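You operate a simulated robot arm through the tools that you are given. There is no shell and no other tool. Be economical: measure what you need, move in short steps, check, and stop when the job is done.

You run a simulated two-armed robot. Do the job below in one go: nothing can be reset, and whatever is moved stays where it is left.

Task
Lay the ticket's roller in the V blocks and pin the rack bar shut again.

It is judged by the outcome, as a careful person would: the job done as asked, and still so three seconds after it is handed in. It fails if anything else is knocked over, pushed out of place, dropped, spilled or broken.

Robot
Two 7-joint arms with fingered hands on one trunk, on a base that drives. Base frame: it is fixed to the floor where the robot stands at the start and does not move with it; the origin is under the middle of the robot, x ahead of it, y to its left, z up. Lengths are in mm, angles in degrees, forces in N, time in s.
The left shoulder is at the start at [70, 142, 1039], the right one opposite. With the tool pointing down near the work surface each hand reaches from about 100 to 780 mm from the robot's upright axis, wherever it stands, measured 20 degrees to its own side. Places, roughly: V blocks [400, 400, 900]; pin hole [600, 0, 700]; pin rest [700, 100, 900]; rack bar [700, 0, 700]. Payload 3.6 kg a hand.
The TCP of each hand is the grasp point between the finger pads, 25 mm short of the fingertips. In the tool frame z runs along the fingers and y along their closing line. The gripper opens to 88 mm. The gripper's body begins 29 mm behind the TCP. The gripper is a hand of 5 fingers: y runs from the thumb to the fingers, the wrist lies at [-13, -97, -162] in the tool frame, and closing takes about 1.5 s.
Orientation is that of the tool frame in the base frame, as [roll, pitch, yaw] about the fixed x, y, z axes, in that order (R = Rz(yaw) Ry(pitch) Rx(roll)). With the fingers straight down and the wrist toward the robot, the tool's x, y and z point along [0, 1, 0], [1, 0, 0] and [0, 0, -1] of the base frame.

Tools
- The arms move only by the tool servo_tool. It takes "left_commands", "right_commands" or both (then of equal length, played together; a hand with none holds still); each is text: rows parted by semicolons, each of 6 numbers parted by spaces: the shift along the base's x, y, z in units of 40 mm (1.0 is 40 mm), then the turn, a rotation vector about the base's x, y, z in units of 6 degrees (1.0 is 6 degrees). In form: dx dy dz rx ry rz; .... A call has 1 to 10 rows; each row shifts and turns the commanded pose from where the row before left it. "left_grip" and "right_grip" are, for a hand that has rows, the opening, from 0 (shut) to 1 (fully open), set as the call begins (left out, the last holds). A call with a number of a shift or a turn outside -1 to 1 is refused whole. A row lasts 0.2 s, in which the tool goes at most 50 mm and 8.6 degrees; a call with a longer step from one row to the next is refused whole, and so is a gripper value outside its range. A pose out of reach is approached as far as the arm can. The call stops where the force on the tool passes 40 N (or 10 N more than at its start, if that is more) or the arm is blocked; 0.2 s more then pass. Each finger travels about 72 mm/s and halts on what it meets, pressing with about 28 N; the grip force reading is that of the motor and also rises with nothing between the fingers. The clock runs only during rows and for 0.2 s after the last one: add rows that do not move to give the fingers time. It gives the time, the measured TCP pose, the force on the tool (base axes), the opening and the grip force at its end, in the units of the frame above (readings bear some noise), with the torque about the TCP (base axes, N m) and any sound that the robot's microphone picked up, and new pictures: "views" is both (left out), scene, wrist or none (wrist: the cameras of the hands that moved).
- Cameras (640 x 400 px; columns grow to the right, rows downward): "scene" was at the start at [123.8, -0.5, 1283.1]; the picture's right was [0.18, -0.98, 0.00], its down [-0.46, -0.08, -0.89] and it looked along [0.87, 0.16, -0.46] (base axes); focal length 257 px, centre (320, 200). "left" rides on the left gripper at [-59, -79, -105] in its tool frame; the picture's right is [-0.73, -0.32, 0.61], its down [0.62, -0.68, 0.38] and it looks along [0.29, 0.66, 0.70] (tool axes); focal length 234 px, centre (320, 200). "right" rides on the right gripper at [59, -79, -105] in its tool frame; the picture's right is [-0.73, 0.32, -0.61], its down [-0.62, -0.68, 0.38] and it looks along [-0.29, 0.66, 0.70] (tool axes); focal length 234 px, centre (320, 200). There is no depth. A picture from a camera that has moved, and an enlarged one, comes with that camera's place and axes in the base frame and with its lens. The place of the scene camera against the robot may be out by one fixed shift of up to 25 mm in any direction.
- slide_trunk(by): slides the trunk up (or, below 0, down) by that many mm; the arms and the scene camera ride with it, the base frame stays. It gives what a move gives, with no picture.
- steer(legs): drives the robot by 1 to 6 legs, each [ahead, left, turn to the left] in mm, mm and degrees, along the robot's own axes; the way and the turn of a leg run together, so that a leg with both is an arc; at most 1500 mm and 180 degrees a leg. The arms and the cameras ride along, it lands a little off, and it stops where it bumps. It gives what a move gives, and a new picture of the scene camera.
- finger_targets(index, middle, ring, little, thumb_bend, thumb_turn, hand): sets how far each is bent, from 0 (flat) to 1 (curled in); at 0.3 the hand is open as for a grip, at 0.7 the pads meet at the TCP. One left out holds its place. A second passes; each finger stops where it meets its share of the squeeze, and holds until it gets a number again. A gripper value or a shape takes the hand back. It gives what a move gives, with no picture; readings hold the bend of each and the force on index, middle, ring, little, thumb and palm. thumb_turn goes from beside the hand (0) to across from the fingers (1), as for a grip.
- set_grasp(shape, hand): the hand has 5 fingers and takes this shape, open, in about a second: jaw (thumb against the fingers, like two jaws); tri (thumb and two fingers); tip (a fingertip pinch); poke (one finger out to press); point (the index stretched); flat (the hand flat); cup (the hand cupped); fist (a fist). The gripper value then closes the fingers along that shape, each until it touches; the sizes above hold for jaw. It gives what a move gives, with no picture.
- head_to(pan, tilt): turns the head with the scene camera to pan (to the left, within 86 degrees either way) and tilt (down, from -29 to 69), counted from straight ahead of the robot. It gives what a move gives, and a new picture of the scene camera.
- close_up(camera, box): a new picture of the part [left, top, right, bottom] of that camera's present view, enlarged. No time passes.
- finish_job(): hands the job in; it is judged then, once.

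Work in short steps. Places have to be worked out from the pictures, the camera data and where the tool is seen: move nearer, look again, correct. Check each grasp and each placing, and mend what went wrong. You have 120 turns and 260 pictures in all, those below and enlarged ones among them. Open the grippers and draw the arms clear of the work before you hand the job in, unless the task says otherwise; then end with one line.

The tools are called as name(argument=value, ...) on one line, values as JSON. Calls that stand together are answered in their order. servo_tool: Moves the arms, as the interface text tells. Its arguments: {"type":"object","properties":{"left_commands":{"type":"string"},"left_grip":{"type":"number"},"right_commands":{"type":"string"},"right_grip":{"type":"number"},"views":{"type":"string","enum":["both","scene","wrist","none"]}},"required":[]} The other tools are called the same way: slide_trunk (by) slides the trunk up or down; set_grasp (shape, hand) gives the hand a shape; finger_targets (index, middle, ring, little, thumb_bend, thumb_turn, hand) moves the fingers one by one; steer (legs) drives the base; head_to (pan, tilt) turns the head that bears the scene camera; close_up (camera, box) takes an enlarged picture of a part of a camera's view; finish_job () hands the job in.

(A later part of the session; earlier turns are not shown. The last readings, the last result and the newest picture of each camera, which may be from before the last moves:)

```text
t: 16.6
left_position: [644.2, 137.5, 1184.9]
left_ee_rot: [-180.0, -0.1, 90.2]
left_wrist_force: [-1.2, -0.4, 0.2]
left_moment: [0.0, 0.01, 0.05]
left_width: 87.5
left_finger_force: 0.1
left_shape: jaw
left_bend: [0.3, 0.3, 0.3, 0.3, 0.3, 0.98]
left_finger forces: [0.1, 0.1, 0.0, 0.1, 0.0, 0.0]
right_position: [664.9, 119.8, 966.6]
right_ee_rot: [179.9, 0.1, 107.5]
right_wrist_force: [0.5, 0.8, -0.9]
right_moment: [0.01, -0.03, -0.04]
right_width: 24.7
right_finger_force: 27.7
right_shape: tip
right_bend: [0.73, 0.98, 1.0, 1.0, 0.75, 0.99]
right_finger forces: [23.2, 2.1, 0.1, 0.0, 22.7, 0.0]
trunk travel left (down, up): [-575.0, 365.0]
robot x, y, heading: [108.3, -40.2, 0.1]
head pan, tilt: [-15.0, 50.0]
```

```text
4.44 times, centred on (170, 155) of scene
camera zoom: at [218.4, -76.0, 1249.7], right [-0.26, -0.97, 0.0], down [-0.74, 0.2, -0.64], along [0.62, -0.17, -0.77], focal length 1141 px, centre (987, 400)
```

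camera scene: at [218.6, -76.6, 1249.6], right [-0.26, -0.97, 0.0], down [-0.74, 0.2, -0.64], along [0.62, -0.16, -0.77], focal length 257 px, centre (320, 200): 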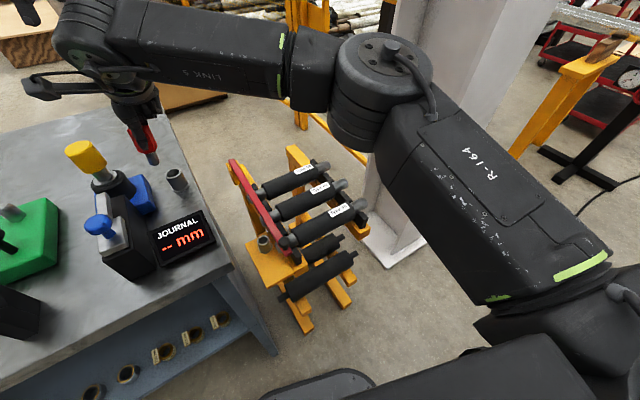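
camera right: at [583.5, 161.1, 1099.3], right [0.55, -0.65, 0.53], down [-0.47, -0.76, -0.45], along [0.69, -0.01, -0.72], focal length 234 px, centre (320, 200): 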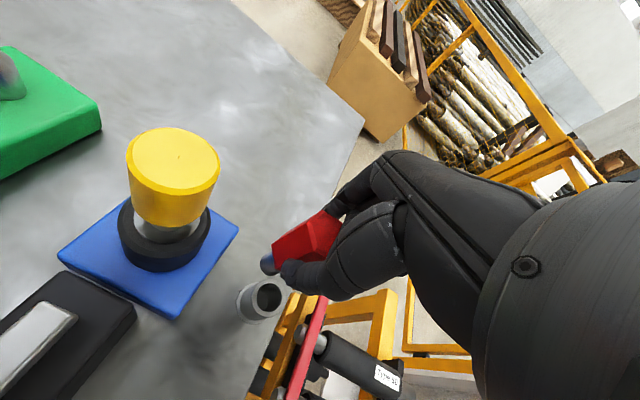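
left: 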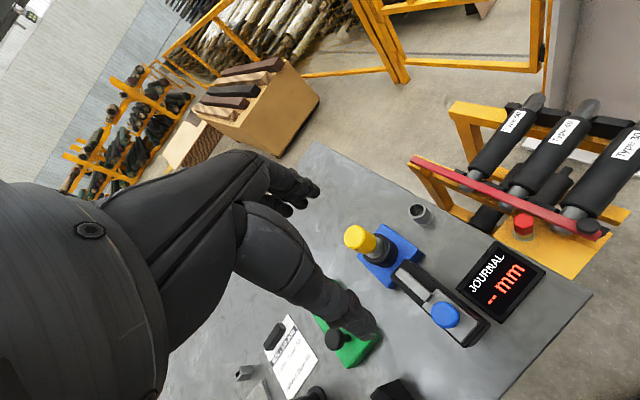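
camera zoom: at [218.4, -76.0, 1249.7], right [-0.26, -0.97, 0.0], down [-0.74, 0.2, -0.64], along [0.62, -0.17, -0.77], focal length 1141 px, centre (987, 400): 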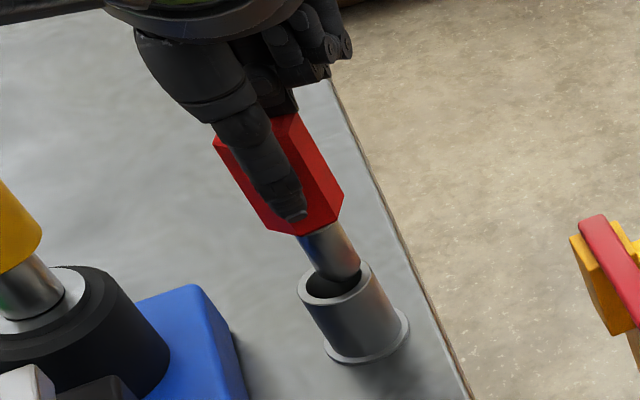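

The tip is ~4 mm short in y (the TCP drifted to y 119.8). I shift +4 mm in y and descend gently, watching force.

servo_tool(right_commands="0 0.1 0 0 0 0;0 0 -0.2 0 0 0;0 0 -0.2 0 0 0;0 0 0 0 0 0", views="none")

close_up(camera="right", box=[180, 190, 380, 370])

close_up(camera="scene", box=[130, 110, 210, 200])

```text
t: 17.6
left_position: [644.7, 137.1, 1185.0]
left_ee_rot: [180.0, 0.0, 90.2]
left_wrist_force: [0.0, -1.0, -1.3]
left_moment: [-0.02, 0.01, 0.02]
left_width: 87.6
left_finger_force: 0.1
left_shape: jaw
left_bend: [0.3, 0.3, 0.3, 0.3, 0.3, 0.98]
left_finger forces: [0.0, 0.0, 0.0, 0.0, 0.0, 0.0]
right_position: [666.4, 122.4, 952.1]
right_ee_rot: [180.0, 0.0, 107.5]
right_wrist_force: [-2.0, -0.2, 1.2]
right_moment: [0.0, 0.04, -0.03]
right_width: 24.9
right_finger_force: 27.7
right_shape: tip
right_bend: [0.73, 0.98, 1.0, 1.0, 0.75, 0.98]
right_finger forces: [22.8, 2.2, 0.0, 0.0, 23.3, 0.0]
trunk travel left (down, up): [-575.0, 365.0]
robot x, y, heading: [109.0, -35.5, 0.1]
head pan, tilt: [-15.0, 50.0]
```

```text
2.22 times, centred on (280, 280) of right
camera zoom: at [573.0, 155.8, 1056.9], right [0.53, -0.59, 0.61], down [-0.46, -0.8, -0.38], along [0.71, -0.08, -0.7], focal length 520 px, centre (409, 22)
```

zoom: 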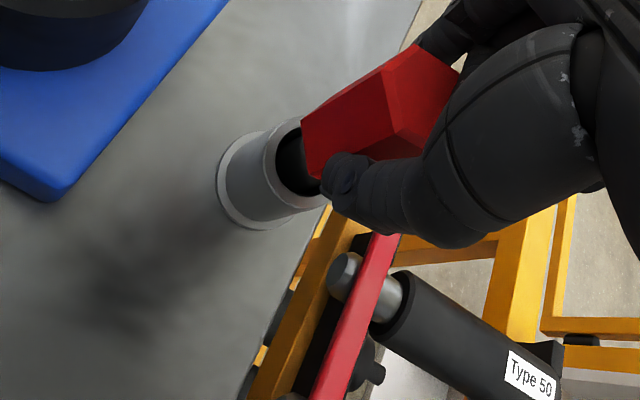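

```text
4.44 times, centred on (170, 155) of scene
camera zoom: at [218.2, -75.8, 1249.7], right [-0.26, -0.97, 0.0], down [-0.74, 0.2, -0.64], along [0.62, -0.17, -0.77], focal length 1141 px, centre (987, 400)
```

zoom: 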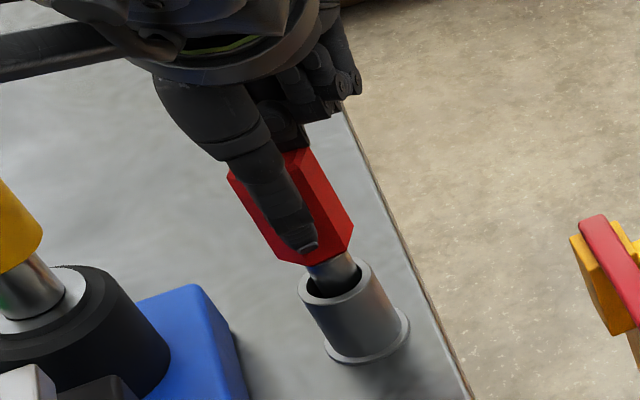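

The stem tip is entering the tube. I keep lowering until it seats.

servo_tool(right_commands="0 0 -0.2 0 0 0;0 0 -0.2 0 0 0;0 0 -0.2 0 0 0;0 0 0 0 0 0", views="none")

close_up(camera="scene", box=[130, 110, 210, 200])

```text
t: 18.6
left_position: [640.0, 135.4, 1186.9]
left_ee_rot: [179.7, -0.1, 90.3]
left_wrist_force: [0.6, -0.2, 0.4]
left_moment: [-0.02, 0.02, -0.03]
left_width: 87.7
left_finger_force: 0.1
left_shape: jaw
left_bend: [0.3, 0.3, 0.3, 0.3, 0.3, 0.98]
left_finger forces: [0.0, 0.1, 0.0, 0.1, 0.0, 0.0]
right_position: [664.1, 122.7, 933.0]
right_ee_rot: [179.4, 0.0, 107.5]
right_wrist_force: [1.5, 0.1, 33.1]
right_moment: [0.05, -0.04, 0.06]
right_width: 26.7
right_finger_force: 27.8
right_shape: tip
right_bend: [0.73, 1.0, 1.0, 1.0, 0.74, 0.98]
right_finger forces: [27.7, 15.1, 0.0, 0.1, 27.5, 0.1]
trunk travel left (down, up): [-575.0, 365.0]
robot x, y, heading: [107.8, -42.3, -0.1]
head pan, tilt: [-15.0, 50.0]
```

```text
4.44 times, centred on (170, 155) of scene
camera zoom: at [213.7, -77.3, 1250.6], right [-0.26, -0.97, 0.0], down [-0.74, 0.2, -0.65], along [0.62, -0.16, -0.76], focal length 1141 px, centre (987, 400)
```

zoom: 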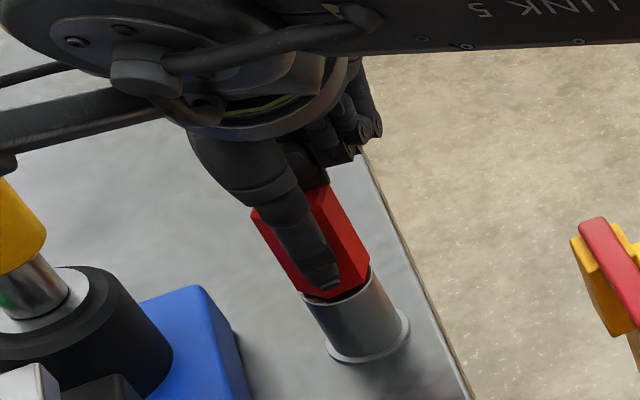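

The pin has seated on the tube (33 N upward). I relieve the push slightly and open the fingers.

servo_tool(right_commands="0 0 0.08 0 0 0;0 0 0 0 0 0;0 0 0 0 0 0;0 0 0 0 0 0;0 0 0 0 0 0", right_grip=1, views="none")

close_up(camera="scene", box=[130, 110, 210, 200])

close_up(camera="right", box=[180, 190, 380, 370])

```text
t: 19.8
left_position: [644.1, 135.6, 1185.4]
left_ee_rot: [179.9, 0.0, 90.2]
left_wrist_force: [-0.4, -0.8, 0.6]
left_moment: [0.01, 0.01, 0.03]
left_width: 87.7
left_finger_force: 0.0
left_shape: jaw
left_bend: [0.3, 0.3, 0.3, 0.3, 0.3, 0.98]
left_finger forces: [0.1, 0.0, 0.0, 0.1, 0.0, 0.0]
right_position: [665.1, 123.4, 931.8]
right_ee_rot: [180.0, 0.1, 107.5]
right_wrist_force: [1.2, -1.8, 11.2]
right_moment: [-0.02, -0.05, 0.03]
right_width: 87.7
right_finger_force: 0.0
right_shape: tip
right_bend: [0.3, 1.0, 0.99, 0.99, 0.3, 0.98]
right_finger forces: [0.0, 11.4, 0.1, 0.1, 0.0, 0.1]
trunk travel left (down, up): [-575.0, 365.0]
robot x, y, heading: [109.9, -35.7, 0.2]
head pan, tilt: [-15.0, 50.0]
```

```text
4.44 times, centred on (170, 155) of scene
camera zoom: at [217.0, -76.7, 1249.8], right [-0.26, -0.97, 0.0], down [-0.74, 0.2, -0.64], along [0.62, -0.16, -0.77], focal length 1141 px, centre (987, 400)
```

zoom: 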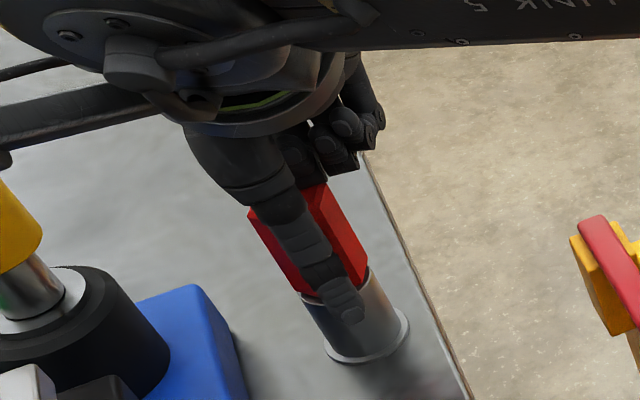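

```text
2.22 times, centred on (280, 280) of right
camera zoom: at [572.5, 155.7, 1036.8], right [0.53, -0.6, 0.61], down [-0.46, -0.8, -0.38], along [0.71, -0.08, -0.7], focal length 520 px, centre (409, 22)
```

zoom: 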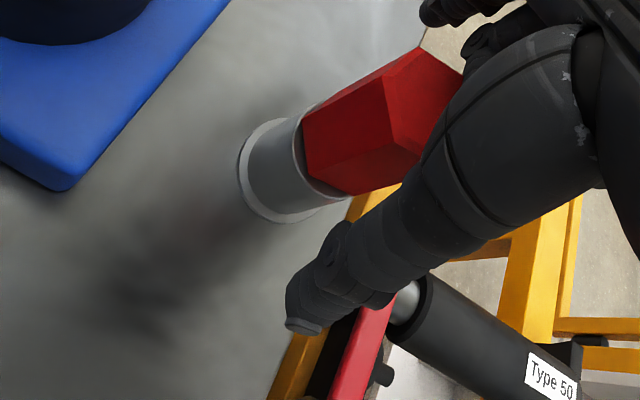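

The pin stands in its rest and the fingers are free. I raise the right hand and move it to the rack side, turning it +90° so the fingers will close across the bar on its knob.

servo_tool(right_commands="0 0 0.5 0 0 0;0 0 0.9 0 0 0;-0.2 -0.4 0.1 0 0 1;-0.2 -0.4 0 0 0 1;-0.2 -0.4 0 0 0 1;-0.2 -0.4 0 0 0 1;-0.2 -0.4 0 0 0 1;-0.2 -0.4 0 0 0 1;-0.2 -0.4 0 0 0 1;-0.2 -0.4 0 0 0 1")

close_up(camera="scene", box=[60, 90, 320, 270])

```text
t: 22.0
left_position: [644.5, 136.4, 1185.2]
left_ee_rot: [-180.0, 0.0, 90.2]
left_wrist_force: [-0.1, -0.8, 0.0]
left_moment: [0.04, -0.01, 0.0]
left_width: 87.5
left_finger_force: 0.1
left_shape: jaw
left_bend: [0.3, 0.3, 0.3, 0.3, 0.3, 0.98]
left_finger forces: [0.1, 0.0, 0.1, 0.0, 0.0, 0.0]
right_position: [602.0, -5.8, 991.3]
right_ee_rot: [-180.0, 0.1, 155.6]
right_wrist_force: [0.2, -0.3, -0.1]
right_moment: [0.0, 0.01, -0.02]
right_width: 87.8
right_finger_force: 0.0
right_shape: tip
right_bend: [0.3, 0.98, 0.99, 0.99, 0.3, 0.98]
right_finger forces: [0.0, 0.0, 0.0, 0.0, 0.0, 0.0]
trunk travel left (down, up): [-575.0, 365.0]
robot x, y, heading: [108.4, -38.3, 0.1]
head pan, tilt: [-15.0, 50.0]
camera scene: at [218.5, -76.5, 1249.7], right [-0.26, -0.97, 0.0], down [-0.74, 0.2, -0.64], along [0.62, -0.16, -0.77], focal length 257 px, centre (320, 200)
camera right: at [515.9, -52.6, 1096.6], right [0.79, 0.0, 0.61], down [0.29, -0.88, -0.38], along [0.53, 0.48, -0.7], focal length 234 px, centre (320, 200)
```

scene: 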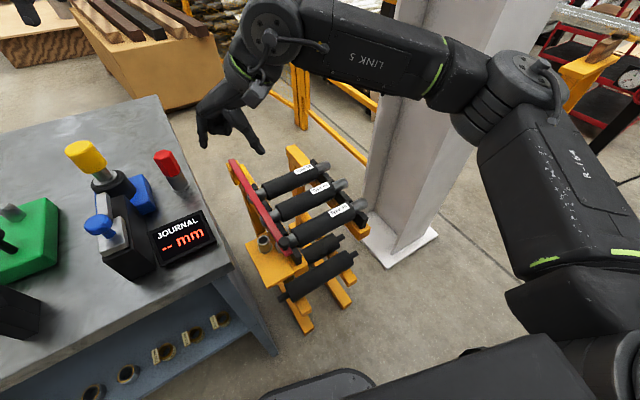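
right: 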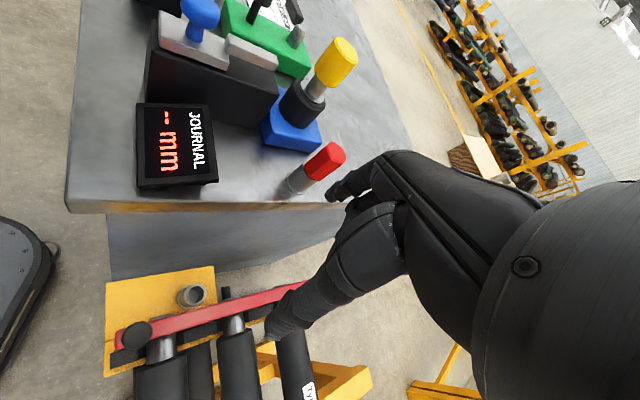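

```text
2.22 times, centred on (190, 180) of scene
camera zoom: at [218.5, -76.5, 1249.7], right [-0.26, -0.97, 0.0], down [-0.74, 0.2, -0.64], along [0.62, -0.16, -0.77], focal length 571 px, centre (609, 244)
```

zoom: 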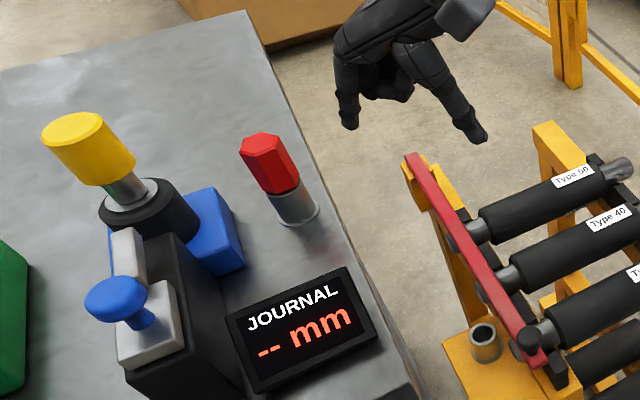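

Pin stands well in its rest. The knob is at about (534,-59), top ~755. I finish the turn and come over it at z≈870.

servo_tool(right_commands="-0.24 -0.19 -0.2 0 0 1;-0.24 -0.19 -0.3 0 0 1;-0.24 -0.19 -0.5 0 0 1;-0.24 -0.19 -0.5 0 0 1;-0.24 -0.19 -0.5 0 0 1;-0.24 -0.19 -0.5 0 0 1;-0.24 -0.19 -0.5 0 0 1;0 0 0 0 0 0", views="wrist")

close_up(camera="right", box=[140, 180, 380, 390])

```text
t: 23.8
left_position: [644.3, 136.3, 1185.2]
left_ee_rot: [179.9, 0.0, 90.2]
left_wrist_force: [-0.2, 0.1, -0.1]
left_moment: [0.03, -0.02, 0.0]
left_width: 87.8
left_finger_force: 0.1
left_shape: jaw
left_bend: [0.3, 0.3, 0.3, 0.3, 0.3, 0.98]
left_finger forces: [0.0, 0.0, 0.0, 0.1, 0.0, 0.0]
right_position: [602.0, -4.8, 991.9]
right_ee_rot: [-180.0, 0.1, 155.5]
right_wrist_force: [0.8, 0.3, -1.1]
right_moment: [0.02, 0.03, 0.01]
right_width: 87.7
right_finger_force: 0.0
right_shape: tip
right_bend: [0.3, 0.98, 0.99, 0.99, 0.3, 0.98]
right_finger forces: [0.0, 0.0, 0.0, 0.0, 0.0, 0.1]
right hand out of reach, approached as far as the arm can: row 1, 2, 3, 4, 5, 6, 7
trunk travel left (down, up): [-575.0, 365.0]
robot x, y, heading: [112.4, -38.1, 0.1]
head pan, tilt: [-15.0, 50.0]
camera right: at [516.0, -51.7, 1096.6], right [0.79, -0.01, 0.61], down [0.29, -0.88, -0.38], along [0.54, 0.48, -0.7], focal length 234 px, centre (320, 200)
```

right: 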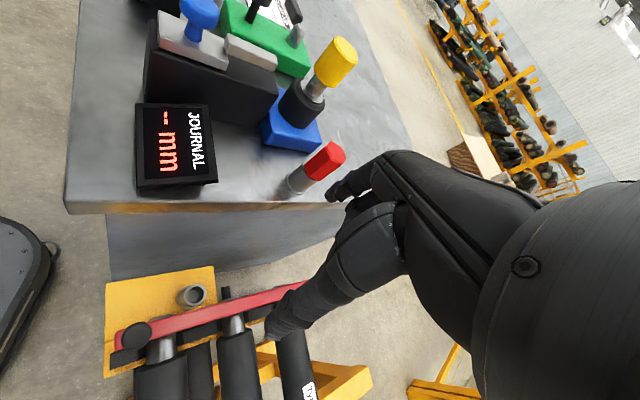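

```text
1.90 times, centred on (260, 285) of right
camera zoom: at [516.0, -51.7, 1096.6], right [0.79, -0.01, 0.61], down [0.29, -0.88, -0.38], along [0.54, 0.48, -0.7], focal length 446 px, centre (434, 38)
```

zoom: 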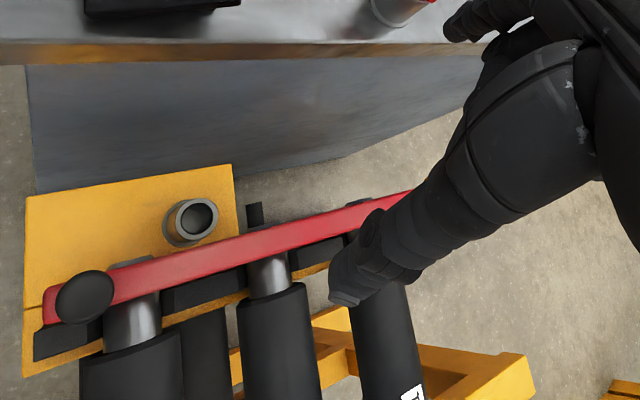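

The right wrist is at its turning limit at this place. I first translate to above the knob keeping this yaw, then see how much more turn is possible there.

servo_tool(right_commands="-0.24 -0.19 -0.3 0 0 0;-0.24 -0.19 -0.4 0 0 0;-0.24 -0.19 -0.5 0 0 0;-0.24 -0.19 -0.5 0 0 0;-0.24 -0.19 -0.5 0 0 0;-0.24 -0.19 -0.5 0 0 0;-0.24 -0.19 -0.5 0 0 0;0 0 0 0 0 1;0 0 0 0 0 1", views="wrist")

close_up(camera="right", box=[140, 180, 380, 390])

```text
t: 25.8
left_position: [644.9, 137.9, 1185.5]
left_ee_rot: [179.9, 0.0, 90.3]
left_wrist_force: [-0.5, 0.4, -0.1]
left_moment: [-0.01, 0.01, 0.0]
left_width: 87.7
left_finger_force: 0.0
left_shape: jaw
left_bend: [0.3, 0.3, 0.3, 0.3, 0.3, 0.98]
left_finger forces: [0.0, 0.0, 0.1, 0.1, 0.1, 0.0]
right_position: [534.0, -58.3, 864.1]
right_ee_rot: [180.0, 0.0, 161.5]
right_wrist_force: [0.1, 0.1, 1.1]
right_moment: [0.01, 0.03, -0.02]
right_width: 87.7
right_finger_force: 0.1
right_shape: tip
right_bend: [0.3, 0.98, 0.99, 0.99, 0.3, 0.98]
right_finger forces: [0.0, 0.1, 0.1, 0.1, 0.1, 0.0]
right hand out of reach, approached as far as the arm can: row 9
trunk travel left (down, up): [-575.0, 365.0]
robot x, y, heading: [107.7, -41.9, 0.3]
head pan, tilt: [-15.0, 50.0]
camera right: at [454.1, -113.4, 969.0], right [0.79, 0.08, 0.61], down [0.38, -0.84, -0.38], along [0.48, 0.53, -0.7], focal length 234 px, centre (320, 200)
```

right: 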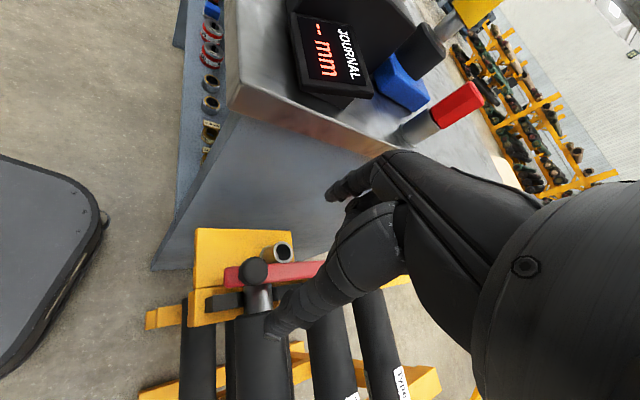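

```text
1.90 times, centred on (260, 285) of right
camera zoom: at [454.1, -113.4, 969.0], right [0.79, 0.08, 0.61], down [0.38, -0.84, -0.38], along [0.48, 0.53, -0.7], focal length 446 px, centre (434, 38)
```

zoom: 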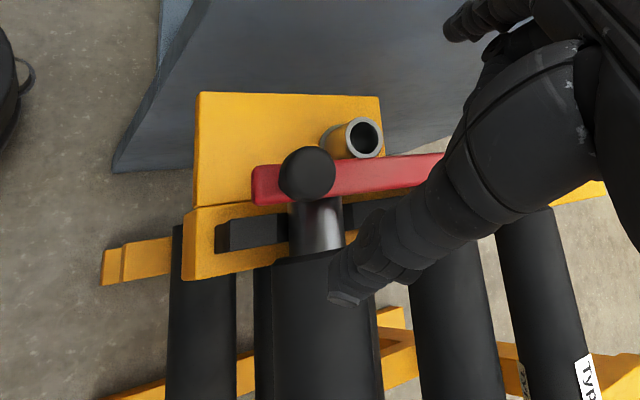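

Knob centre triangulates to (534,-59,~754) and the hand is directly over it at yaw 71.5°. I lower to TCP z≈756.

servo_tool(right_commands="0 -0.02 -0.7 0 0 0;0 0 -0.7 0 0 0;0 0 -0.7 0 0 0;0 0 -0.3 0 0 0;0 0 -0.3 0 0 0;0 0 0 0 0 0", views="wrist")

close_up(camera="right", box=[160, 180, 400, 390])

```text
t: 27.2
left_position: [644.6, 137.9, 1184.8]
left_ee_rot: [179.9, 0.0, 90.2]
left_wrist_force: [-0.4, 0.0, 0.1]
left_moment: [0.0, 0.01, -0.01]
left_width: 87.9
left_finger_force: 0.1
left_shape: jaw
left_bend: [0.3, 0.3, 0.3, 0.3, 0.3, 0.98]
left_finger forces: [0.0, 0.0, 0.0, 0.0, 0.0, 0.0]
right_position: [534.5, -58.4, 755.1]
right_ee_rot: [-179.9, 0.0, 161.4]
right_wrist_force: [0.4, -0.1, 2.1]
right_moment: [-0.01, -0.04, -0.02]
right_width: 87.6
right_finger_force: 0.0
right_shape: tip
right_bend: [0.3, 0.98, 0.99, 0.99, 0.3, 0.98]
right_finger forces: [0.0, 1.4, 0.0, 0.0, 0.0, 0.0]
trunk travel left (down, up): [-575.0, 365.0]
robot x, y, heading: [109.9, -40.6, 0.2]
head pan, tilt: [-15.0, 50.0]
camera right: at [453.7, -113.9, 860.4], right [0.79, 0.08, 0.61], down [0.38, -0.84, -0.38], along [0.48, 0.53, -0.7], focal length 234 px, centre (320, 200)
```

right: 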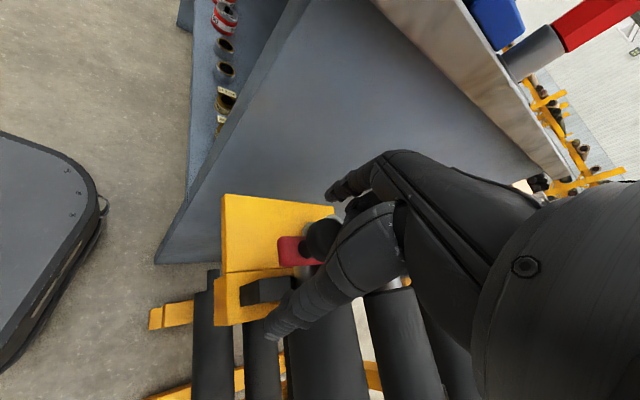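

```text
1.90 times, centred on (280, 285) of right
camera zoom: at [453.7, -113.9, 860.4], right [0.79, 0.08, 0.61], down [0.38, -0.84, -0.38], along [0.48, 0.53, -0.7], focal length 446 px, centre (396, 38)
```

zoom: 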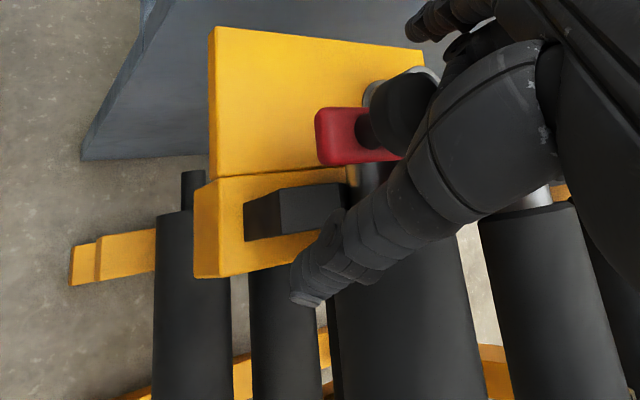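

The middle finger just touches the knob top, so the knob spans ~727–755 and the fingertips reach below its centre. I close here.

servo_tool(right_commands="0 0 0 0 0 0;0 0 0 0 0 0;0 0 0 0 0 0;0 0 0 0 0 0;0 0 0 0 0 0;0 0 0 0 0 0;0 0 0 0 0 0", right_grip=0, views="wrist")

close_up(camera="right", box=[200, 180, 400, 350])

```text
t: 28.8
left_position: [644.5, 137.3, 1185.1]
left_ee_rot: [-180.0, 0.0, 90.2]
left_wrist_force: [0.1, 0.6, 0.8]
left_moment: [-0.04, -0.03, -0.01]
left_width: 87.7
left_finger_force: 0.1
left_shape: jaw
left_bend: [0.3, 0.3, 0.3, 0.3, 0.3, 0.98]
left_finger forces: [0.0, 0.0, 0.0, 0.1, 0.0, 0.0]
right_position: [534.7, -57.0, 755.5]
right_ee_rot: [180.0, 0.0, 161.5]
right_wrist_force: [-2.3, -0.6, -2.0]
right_moment: [0.06, 0.04, 0.11]
right_width: 13.7
right_finger_force: 28.3
right_shape: tip
right_bend: [0.72, 0.98, 1.0, 1.0, 0.74, 1.0]
right_finger forces: [22.4, 1.5, 0.0, 0.1, 25.5, 0.0]
trunk travel left (down, up): [-575.0, 365.0]
robot x, y, heading: [111.0, -40.8, 0.1]
head pan, tilt: [-15.0, 50.0]
camera right: at [453.3, -114.0, 860.6], right [0.79, 0.08, 0.61], down [0.38, -0.84, -0.38], along [0.48, 0.53, -0.7], focal length 234 px, centre (320, 200)
```

right: 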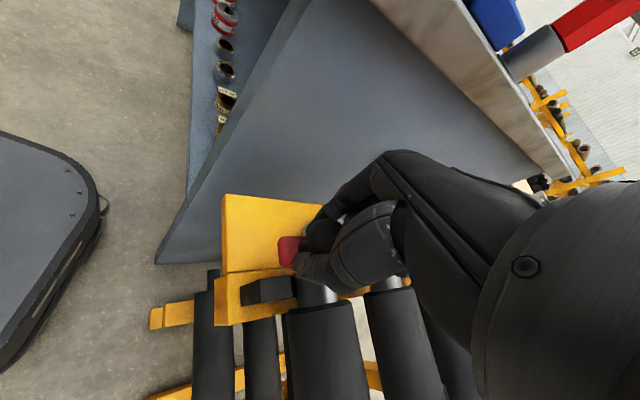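

```text
2.35 times, centred on (300, 265) of right
camera zoom: at [453.3, -114.0, 860.6], right [0.79, 0.08, 0.61], down [0.38, -0.84, -0.38], along [0.48, 0.53, -0.7], focal length 551 px, centre (367, 47)
```

zoom: 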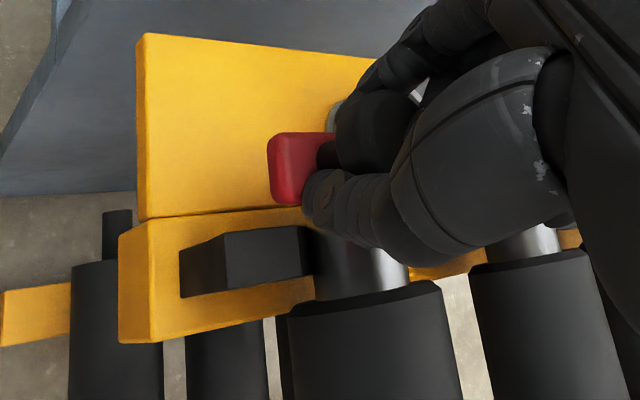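

The knob is held (fingers closed under it at ~14 mm). The hinge is ~352 mm away; I raise the knob along its arc by the first 10° and watch forces.

servo_tool(right_commands="0.05 0.02 0.5 0 0 0;0.08 0.025 0.5 0 0 0;0.11 0.035 0.5 0 0 0;0 0 0 0 0 0")

```text
t: 29.3
left_position: [648.0, 137.6, 1183.2]
left_ee_rot: [-179.9, 0.1, 90.3]
left_wrist_force: [-0.9, -0.6, 0.6]
left_moment: [0.0, 0.02, -0.02]
left_width: 87.7
left_finger_force: 0.0
left_shape: jaw
left_bend: [0.3, 0.3, 0.3, 0.3, 0.3, 0.98]
left_finger forces: [0.0, 0.0, 0.0, 0.0, 0.1, 0.1]
right_position: [534.9, -58.5, 769.7]
right_ee_rot: [-179.0, -0.6, 161.5]
right_wrist_force: [4.7, 1.5, -32.7]
right_moment: [0.07, -0.13, 0.0]
right_width: 12.4
right_finger_force: 28.6
right_shape: tip
right_bend: [0.72, 1.0, 1.0, 1.0, 0.72, 1.0]
right_finger forces: [25.8, 0.1, 0.0, 0.0, 23.5, 0.0]
trunk travel left (down, up): [-575.0, 365.0]
robot x, y, heading: [109.3, -40.3, -0.1]
head pan, tilt: [-15.0, 50.0]
stopped in row 2 (right hand): the force on the tool passed its limit at 42 N (the readings are from after the stop); the commanded pose is now the measured one
camera scene: at [221.2, -75.6, 1249.0], right [-0.26, -0.97, 0.0], down [-0.74, 0.2, -0.64], along [0.62, -0.17, -0.77], focal length 257 px, centre (320, 200)
camera right: at [455.9, -113.8, 875.9], right [0.8, 0.08, 0.59], down [0.37, -0.85, -0.38], along [0.47, 0.52, -0.71], focal length 234 px, centre (320, 200)
```

scene: 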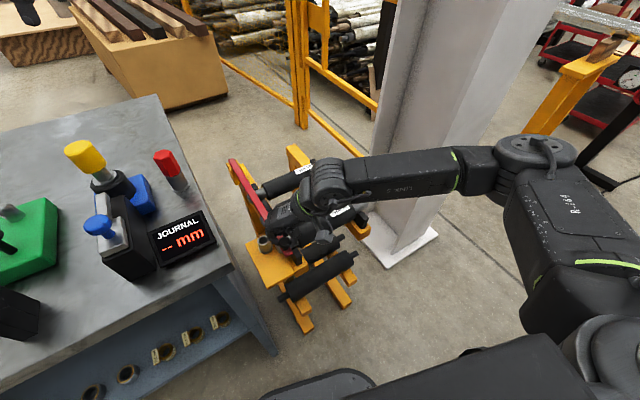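
right: 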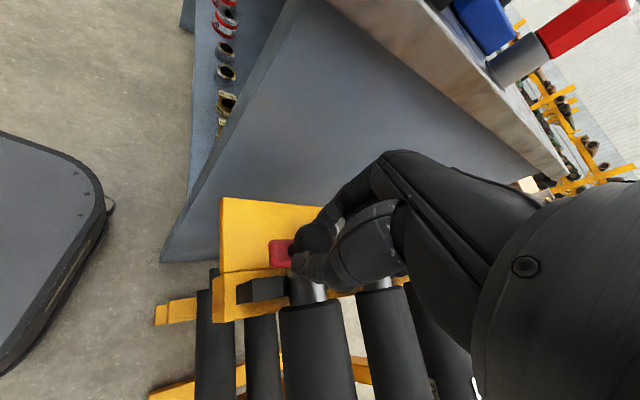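

Resistance of ~33 N. I look closely whether the bar rose or whether it moves another way.

close_up(camera="right", box=[200, 180, 400, 350])

close_up(camera="scene", box=[210, 130, 380, 280])

close_up(camera="left", box=[400, 60, 640, 280])

```text
2.35 times, centred on (300, 265) of right
camera zoom: at [455.9, -113.8, 875.9], right [0.8, 0.08, 0.59], down [0.37, -0.85, -0.38], along [0.47, 0.52, -0.71], focal length 551 px, centre (367, 47)
```

zoom: 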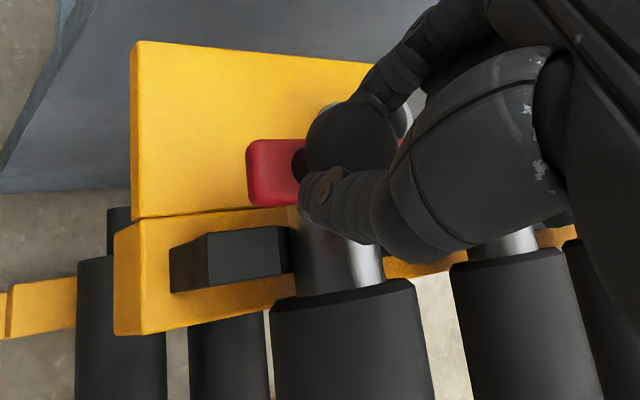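

```text
2.67 times, centred on (295, 205) of scene
camera zoom: at [221.2, -75.6, 1249.0], right [-0.26, -0.97, 0.0], down [-0.74, 0.2, -0.64], along [0.62, -0.17, -0.77], focal length 685 px, centre (387, 187)
```

zoom: 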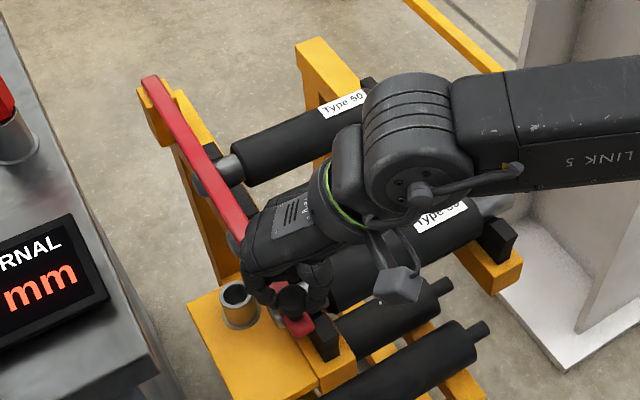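

```text
1.82 times, centred on (520, 170) of left
camera zoom: at [569.8, 79.2, 1288.5], right [-0.32, -0.73, -0.61], down [-0.68, 0.62, -0.38], along [0.65, 0.29, -0.7], focal length 426 px, centre (-44, 254)
```

zoom: 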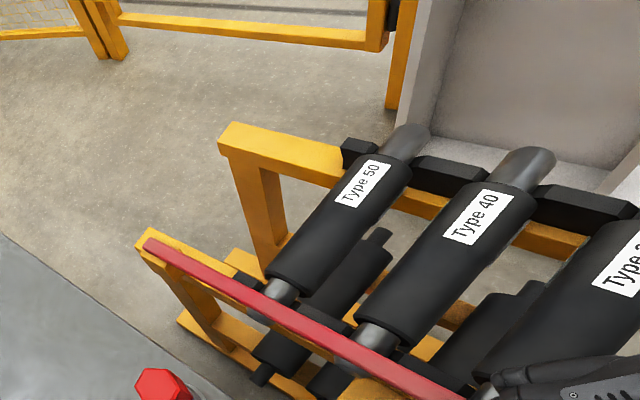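

The bar did not rise; fingers slid up the stem. I inspect the far-end pivot and the near-end from other views to learn how the bar moves.

close_up(camera="left", box=[410, 110, 530, 200])

close_up(camera="scene", box=[220, 140, 290, 200])

close_up(camera="right", box=[260, 220, 340, 280])

```text
4.44 times, centred on (470, 155) of left
camera zoom: at [569.8, 79.2, 1288.5], right [-0.32, -0.73, -0.61], down [-0.68, 0.62, -0.38], along [0.65, 0.29, -0.7], focal length 1041 px, centre (-347, 400)
```

zoom: 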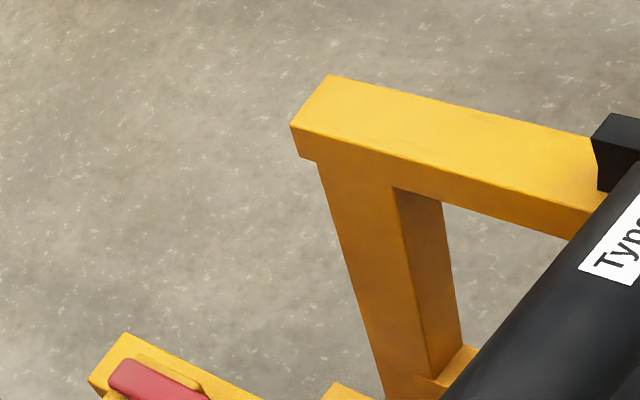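

```text
6.67 times, centred on (255, 170) of scene
camera zoom: at [221.2, -75.6, 1249.0], right [-0.26, -0.97, 0.0], down [-0.74, 0.2, -0.64], along [0.62, -0.17, -0.77], focal length 1712 px, centre (753, 400)
```

zoom: 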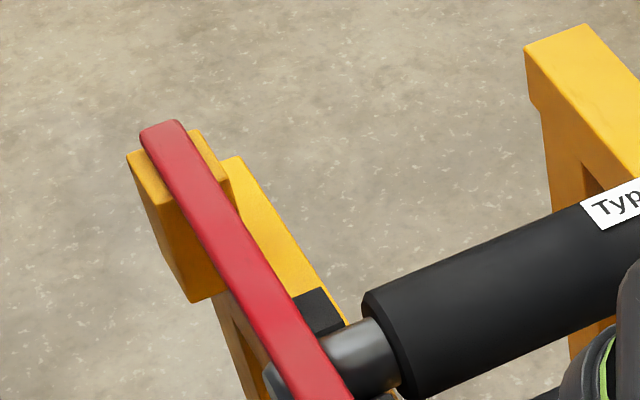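

```text
6.67 times, centred on (300, 250) of right
camera zoom: at [455.9, -113.8, 875.9], right [0.8, 0.08, 0.59], down [0.37, -0.85, -0.38], along [0.47, 0.52, -0.71], focal length 1561 px, centre (453, -133)
```

zoom: 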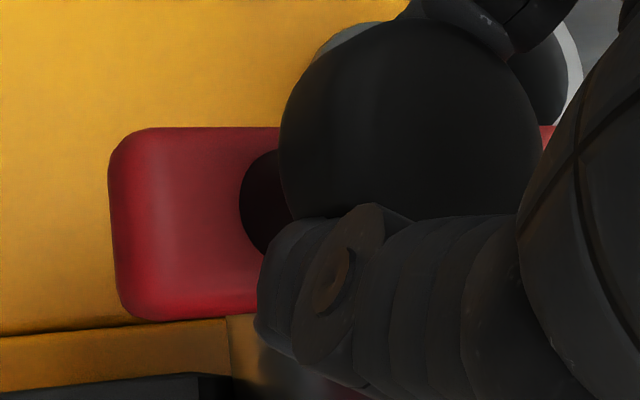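

The pin stood right beside the bar's bench side, so maybe the bar swings sideways rather than up. I lower to relieve the lift, then nudge the knob gently toward the bench and read the force.

servo_tool(right_commands="0 0 -0.25 0 0 0;-0.04 0.12 0 0 0 0;-0.04 0.12 0 0 0 0;-0.04 0.12 0 0 0 0;0 0 0 0 0 0")

close_up(camera="scene", box=[210, 130, 380, 280])

close_up(camera="right", box=[200, 180, 400, 350])

```text
t: 30.5
left_position: [644.5, 137.0, 1185.3]
left_ee_rot: [179.8, 0.0, 90.2]
left_wrist_force: [-0.1, 0.0, 0.1]
left_moment: [0.01, -0.01, 0.04]
left_width: 87.5
left_finger_force: 0.1
left_shape: jaw
left_bend: [0.3, 0.3, 0.3, 0.3, 0.3, 0.98]
left_finger forces: [0.0, 0.1, 0.0, 0.0, 0.0, 0.0]
right_position: [529.3, -43.9, 763.5]
right_ee_rot: [-179.5, -0.2, 161.5]
right_wrist_force: [5.3, 1.5, 15.7]
right_moment: [0.21, -0.1, -0.09]
right_width: 16.9
right_finger_force: 28.2
right_shape: tip
right_bend: [0.73, 1.0, 1.0, 1.0, 0.76, 1.0]
right_finger forces: [26.7, 0.1, 0.0, 0.0, 24.9, 0.1]
trunk travel left (down, up): [-575.0, 365.0]
robot x, y, heading: [108.1, -40.7, 0.3]
head pan, tilt: [-15.0, 50.0]
camera scene: at [217.5, -75.8, 1249.9], right [-0.26, -0.97, 0.0], down [-0.74, 0.2, -0.64], along [0.62, -0.17, -0.77], focal length 257 px, centre (320, 200)
camera right: at [449.2, -99.4, 869.4], right [0.79, 0.08, 0.6], down [0.37, -0.85, -0.38], along [0.48, 0.53, -0.7], focal length 234 px, centre (320, 200)
```

scene: 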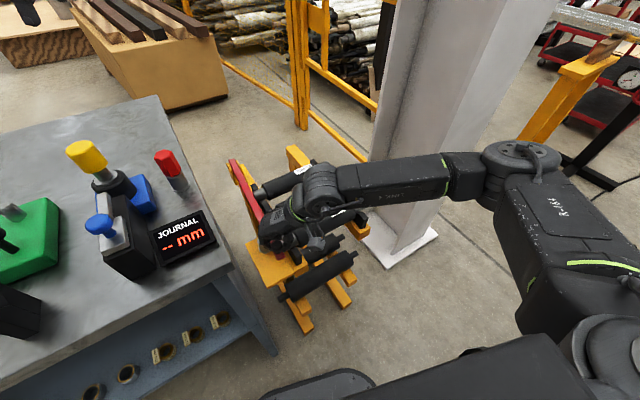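
right: 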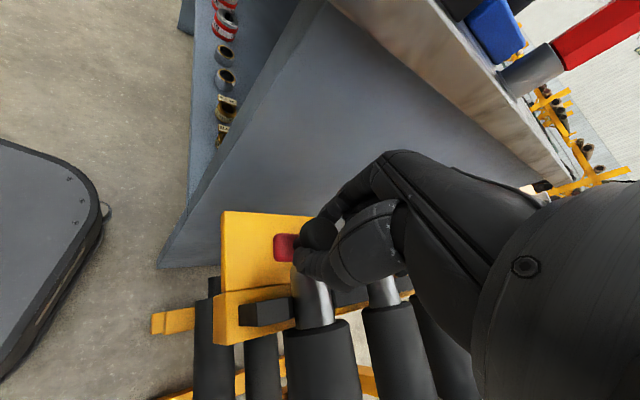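

```text
2.67 times, centred on (295, 205) of scene
camera zoom: at [217.5, -75.8, 1249.9], right [-0.26, -0.97, 0.0], down [-0.74, 0.2, -0.64], along [0.62, -0.17, -0.77], focal length 685 px, centre (387, 187)
```

zoom: 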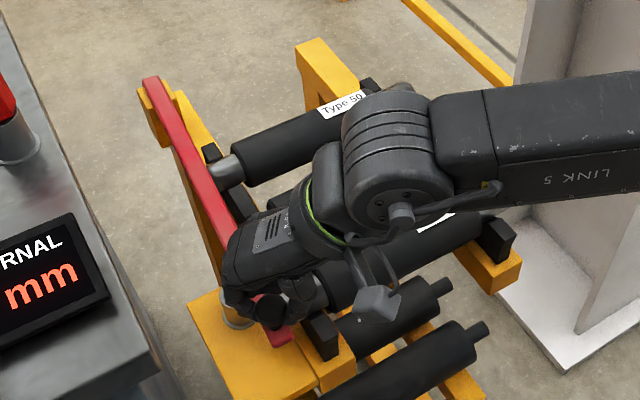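

```text
2.35 times, centred on (300, 265) of right
camera zoom: at [449.2, -99.4, 869.4], right [0.79, 0.08, 0.6], down [0.37, -0.85, -0.38], along [0.48, 0.53, -0.7], focal length 551 px, centre (367, 47)
```

zoom: 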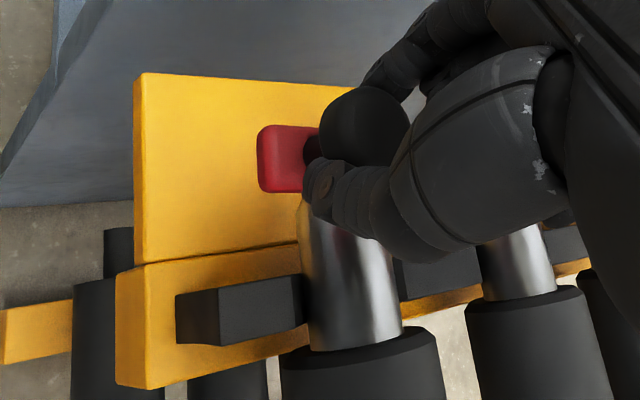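

The bar does swing sideways toward the bench with little force. I relieve the down-press by 4 mm and swing 30 mm further, watching the bench clearance.

servo_tool(right_commands="0 0 0.1 0 0 0;-0.06 0.24 0 0 0 0;-0.05 0.25 0 0 0 0;-0.05 0.25 0 0 0 0;0 0 0 0 0 0")

close_up(camera="scene", box=[210, 130, 380, 280])

```text
t: 31.7
left_position: [645.6, 137.9, 1184.6]
left_ee_rot: [-180.0, 0.0, 90.3]
left_wrist_force: [-0.4, -0.2, -1.2]
left_moment: [0.04, -0.01, -0.02]
left_width: 87.7
left_finger_force: 0.1
left_shape: jaw
left_bend: [0.3, 0.3, 0.3, 0.3, 0.3, 0.98]
left_finger forces: [0.1, 0.0, 0.0, 0.1, 0.0, 0.0]
right_position: [523.7, -14.8, 765.5]
right_ee_rot: [-179.3, -0.4, 161.5]
right_wrist_force: [3.5, 0.8, -5.9]
right_moment: [0.1, -0.11, -0.07]
right_width: 17.0
right_finger_force: 28.2
right_shape: tip
right_bend: [0.73, 1.0, 1.0, 1.0, 0.76, 1.0]
right_finger forces: [25.2, 0.0, 0.1, 0.1, 24.0, 0.0]
trunk travel left (down, up): [-575.0, 365.0]
robot x, y, heading: [111.7, -41.7, 0.2]
head pan, tilt: [-15.0, 50.0]
camera scene: at [219.6, -75.9, 1249.5], right [-0.26, -0.97, 0.0], down [-0.74, 0.2, -0.64], along [0.62, -0.17, -0.77], focal length 257 px, centre (320, 200)
camera right: at [444.5, -69.8, 871.8], right [0.8, 0.08, 0.6], down [0.37, -0.85, -0.38], along [0.48, 0.53, -0.71], focal length 234 px, centre (320, 200)
```

scene: 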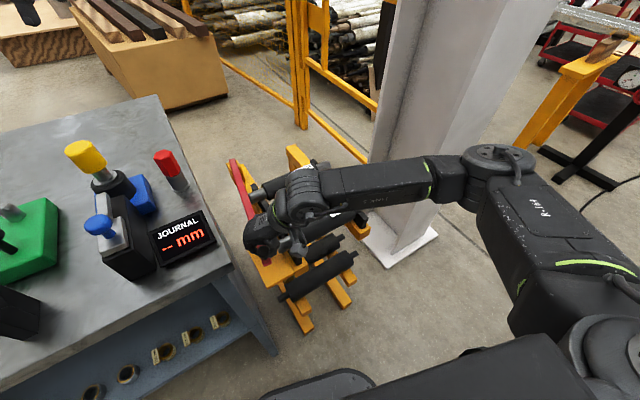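
right: 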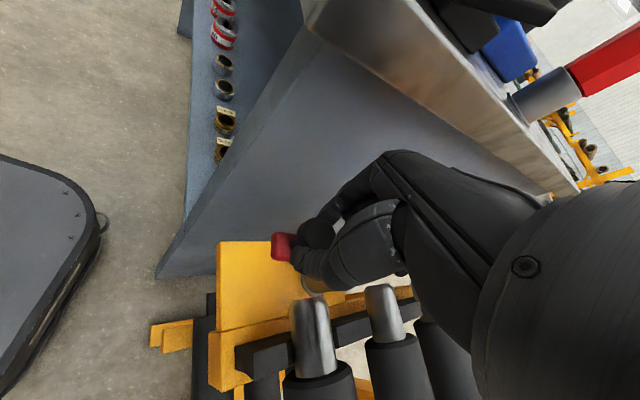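

```text
2.67 times, centred on (295, 205) of scene
camera zoom: at [219.6, -75.9, 1249.5], right [-0.26, -0.97, 0.0], down [-0.74, 0.2, -0.64], along [0.62, -0.17, -0.77], focal length 685 px, centre (387, 187)
```

zoom: 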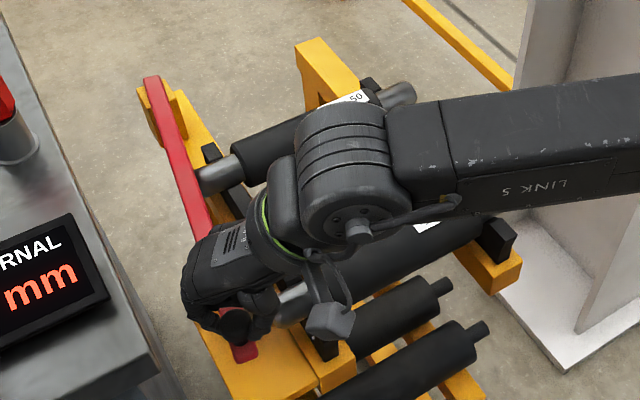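

The bar is almost off the far journal; I swing another 22 mm slowly.

servo_tool(right_commands="-0.03 0.14 0 0 0 0;-0.03 0.14 0 0 0 0;-0.03 0.14 0 0 0 0;-0.03 0.14 0 0 0 0;0 0 0 0 0 0")

close_up(camera="scene", box=[210, 130, 380, 280])

```text
t: 32.9
left_position: [647.4, 139.0, 1183.5]
left_ee_rot: [-179.9, 0.0, 90.2]
left_wrist_force: [-0.1, -0.4, 1.2]
left_moment: [0.06, 0.02, 0.01]
left_width: 87.5
left_finger_force: 0.1
left_shape: jaw
left_bend: [0.3, 0.3, 0.3, 0.3, 0.3, 0.98]
left_finger forces: [0.0, 0.0, 0.0, 0.0, 0.0, 0.1]
right_position: [520.1, 7.9, 766.4]
right_ee_rot: [-179.5, -0.5, 161.5]
right_wrist_force: [11.5, 0.9, -8.5]
right_moment: [0.1, -0.26, -0.18]
right_width: 17.1
right_finger_force: 27.7
right_shape: tip
right_bend: [0.72, 1.0, 1.0, 1.0, 0.76, 1.0]
right_finger forces: [27.5, 0.0, 0.0, 0.0, 22.4, 0.0]
trunk travel left (down, up): [-575.0, 365.0]
robot x, y, heading: [111.0, -42.9, 0.3]
head pan, tilt: [-15.0, 50.0]
camera scene: at [221.3, -75.8, 1249.3], right [-0.26, -0.97, 0.0], down [-0.74, 0.2, -0.64], along [0.62, -0.17, -0.77], focal length 257 px, centre (320, 200)
camera right: at [440.7, -47.4, 872.2], right [0.8, 0.08, 0.6], down [0.37, -0.85, -0.38], along [0.48, 0.53, -0.71], focal length 234 px, centre (320, 200)
```

scene: 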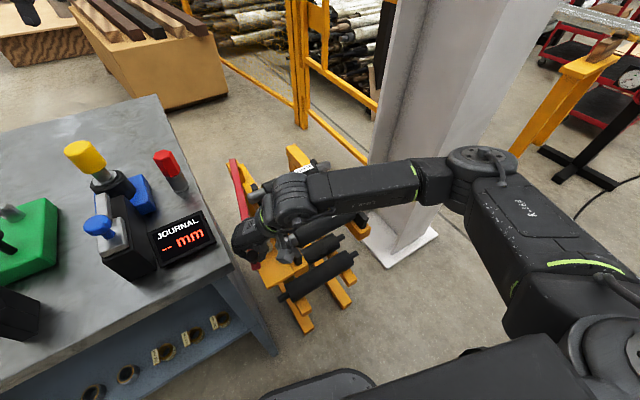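
right: 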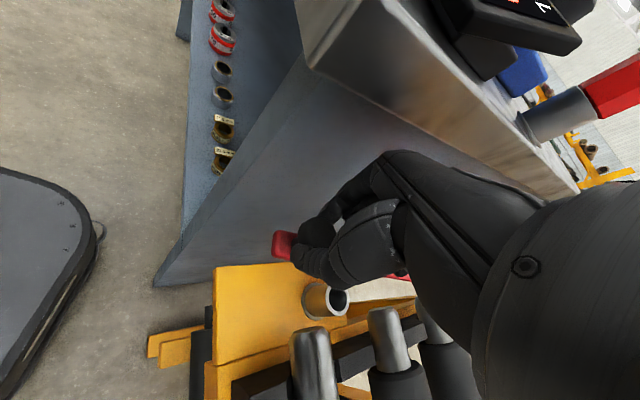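

```text
2.67 times, centred on (295, 205) of scene
camera zoom: at [221.3, -75.8, 1249.3], right [-0.26, -0.97, 0.0], down [-0.74, 0.2, -0.64], along [0.62, -0.17, -0.77], focal length 685 px, centre (387, 187)
```

zoom: 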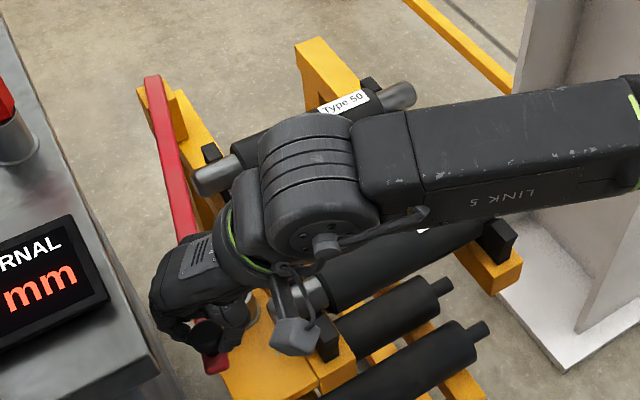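

The bar is now clear of the Type 50 journal. To avoid the index opening into the bench, I open only the thumb, then slide off the knob.

finger_targets(hand="right", thumb_bend=0.3, index=0.65)

close_up(camera="right", box=[200, 180, 400, 350])

```text
t: 33.9
left_position: [645.1, 136.3, 1184.6]
left_ee_rot: [-180.0, 0.1, 90.2]
left_wrist_force: [-0.7, 0.5, -0.6]
left_moment: [-0.03, 0.0, 0.0]
left_width: 87.6
left_finger_force: 0.0
left_shape: jaw
left_bend: [0.3, 0.3, 0.3, 0.3, 0.3, 0.98]
left_finger forces: [0.0, 0.0, 0.0, 0.1, 0.1, 0.0]
right_position: [518.9, 6.9, 766.6]
right_ee_rot: [-179.4, -0.4, 161.5]
right_wrist_force: [0.5, -0.2, 0.2]
right_moment: [0.01, 0.0, -0.01]
right_width: 46.9
right_finger_force: 0.4
right_shape: fingers
right_bend: [0.65, 1.0, 1.0, 1.0, 0.3, 1.0]
right_finger forces: [0.1, 0.1, 0.0, 0.0, 0.1, 0.1]
trunk travel left (down, up): [-575.0, 365.0]
robot x, y, heading: [107.8, -38.9, -0.1]
head pan, tilt: [-15.0, 50.0]
```

```text
2.35 times, centred on (300, 265) of right
camera zoom: at [438.5, -47.4, 873.0], right [0.8, 0.08, 0.6], down [0.37, -0.85, -0.38], along [0.48, 0.53, -0.7], focal length 551 px, centre (367, 47)
```

zoom: 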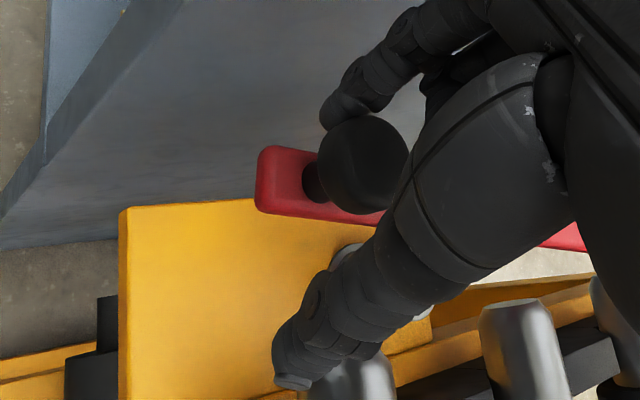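

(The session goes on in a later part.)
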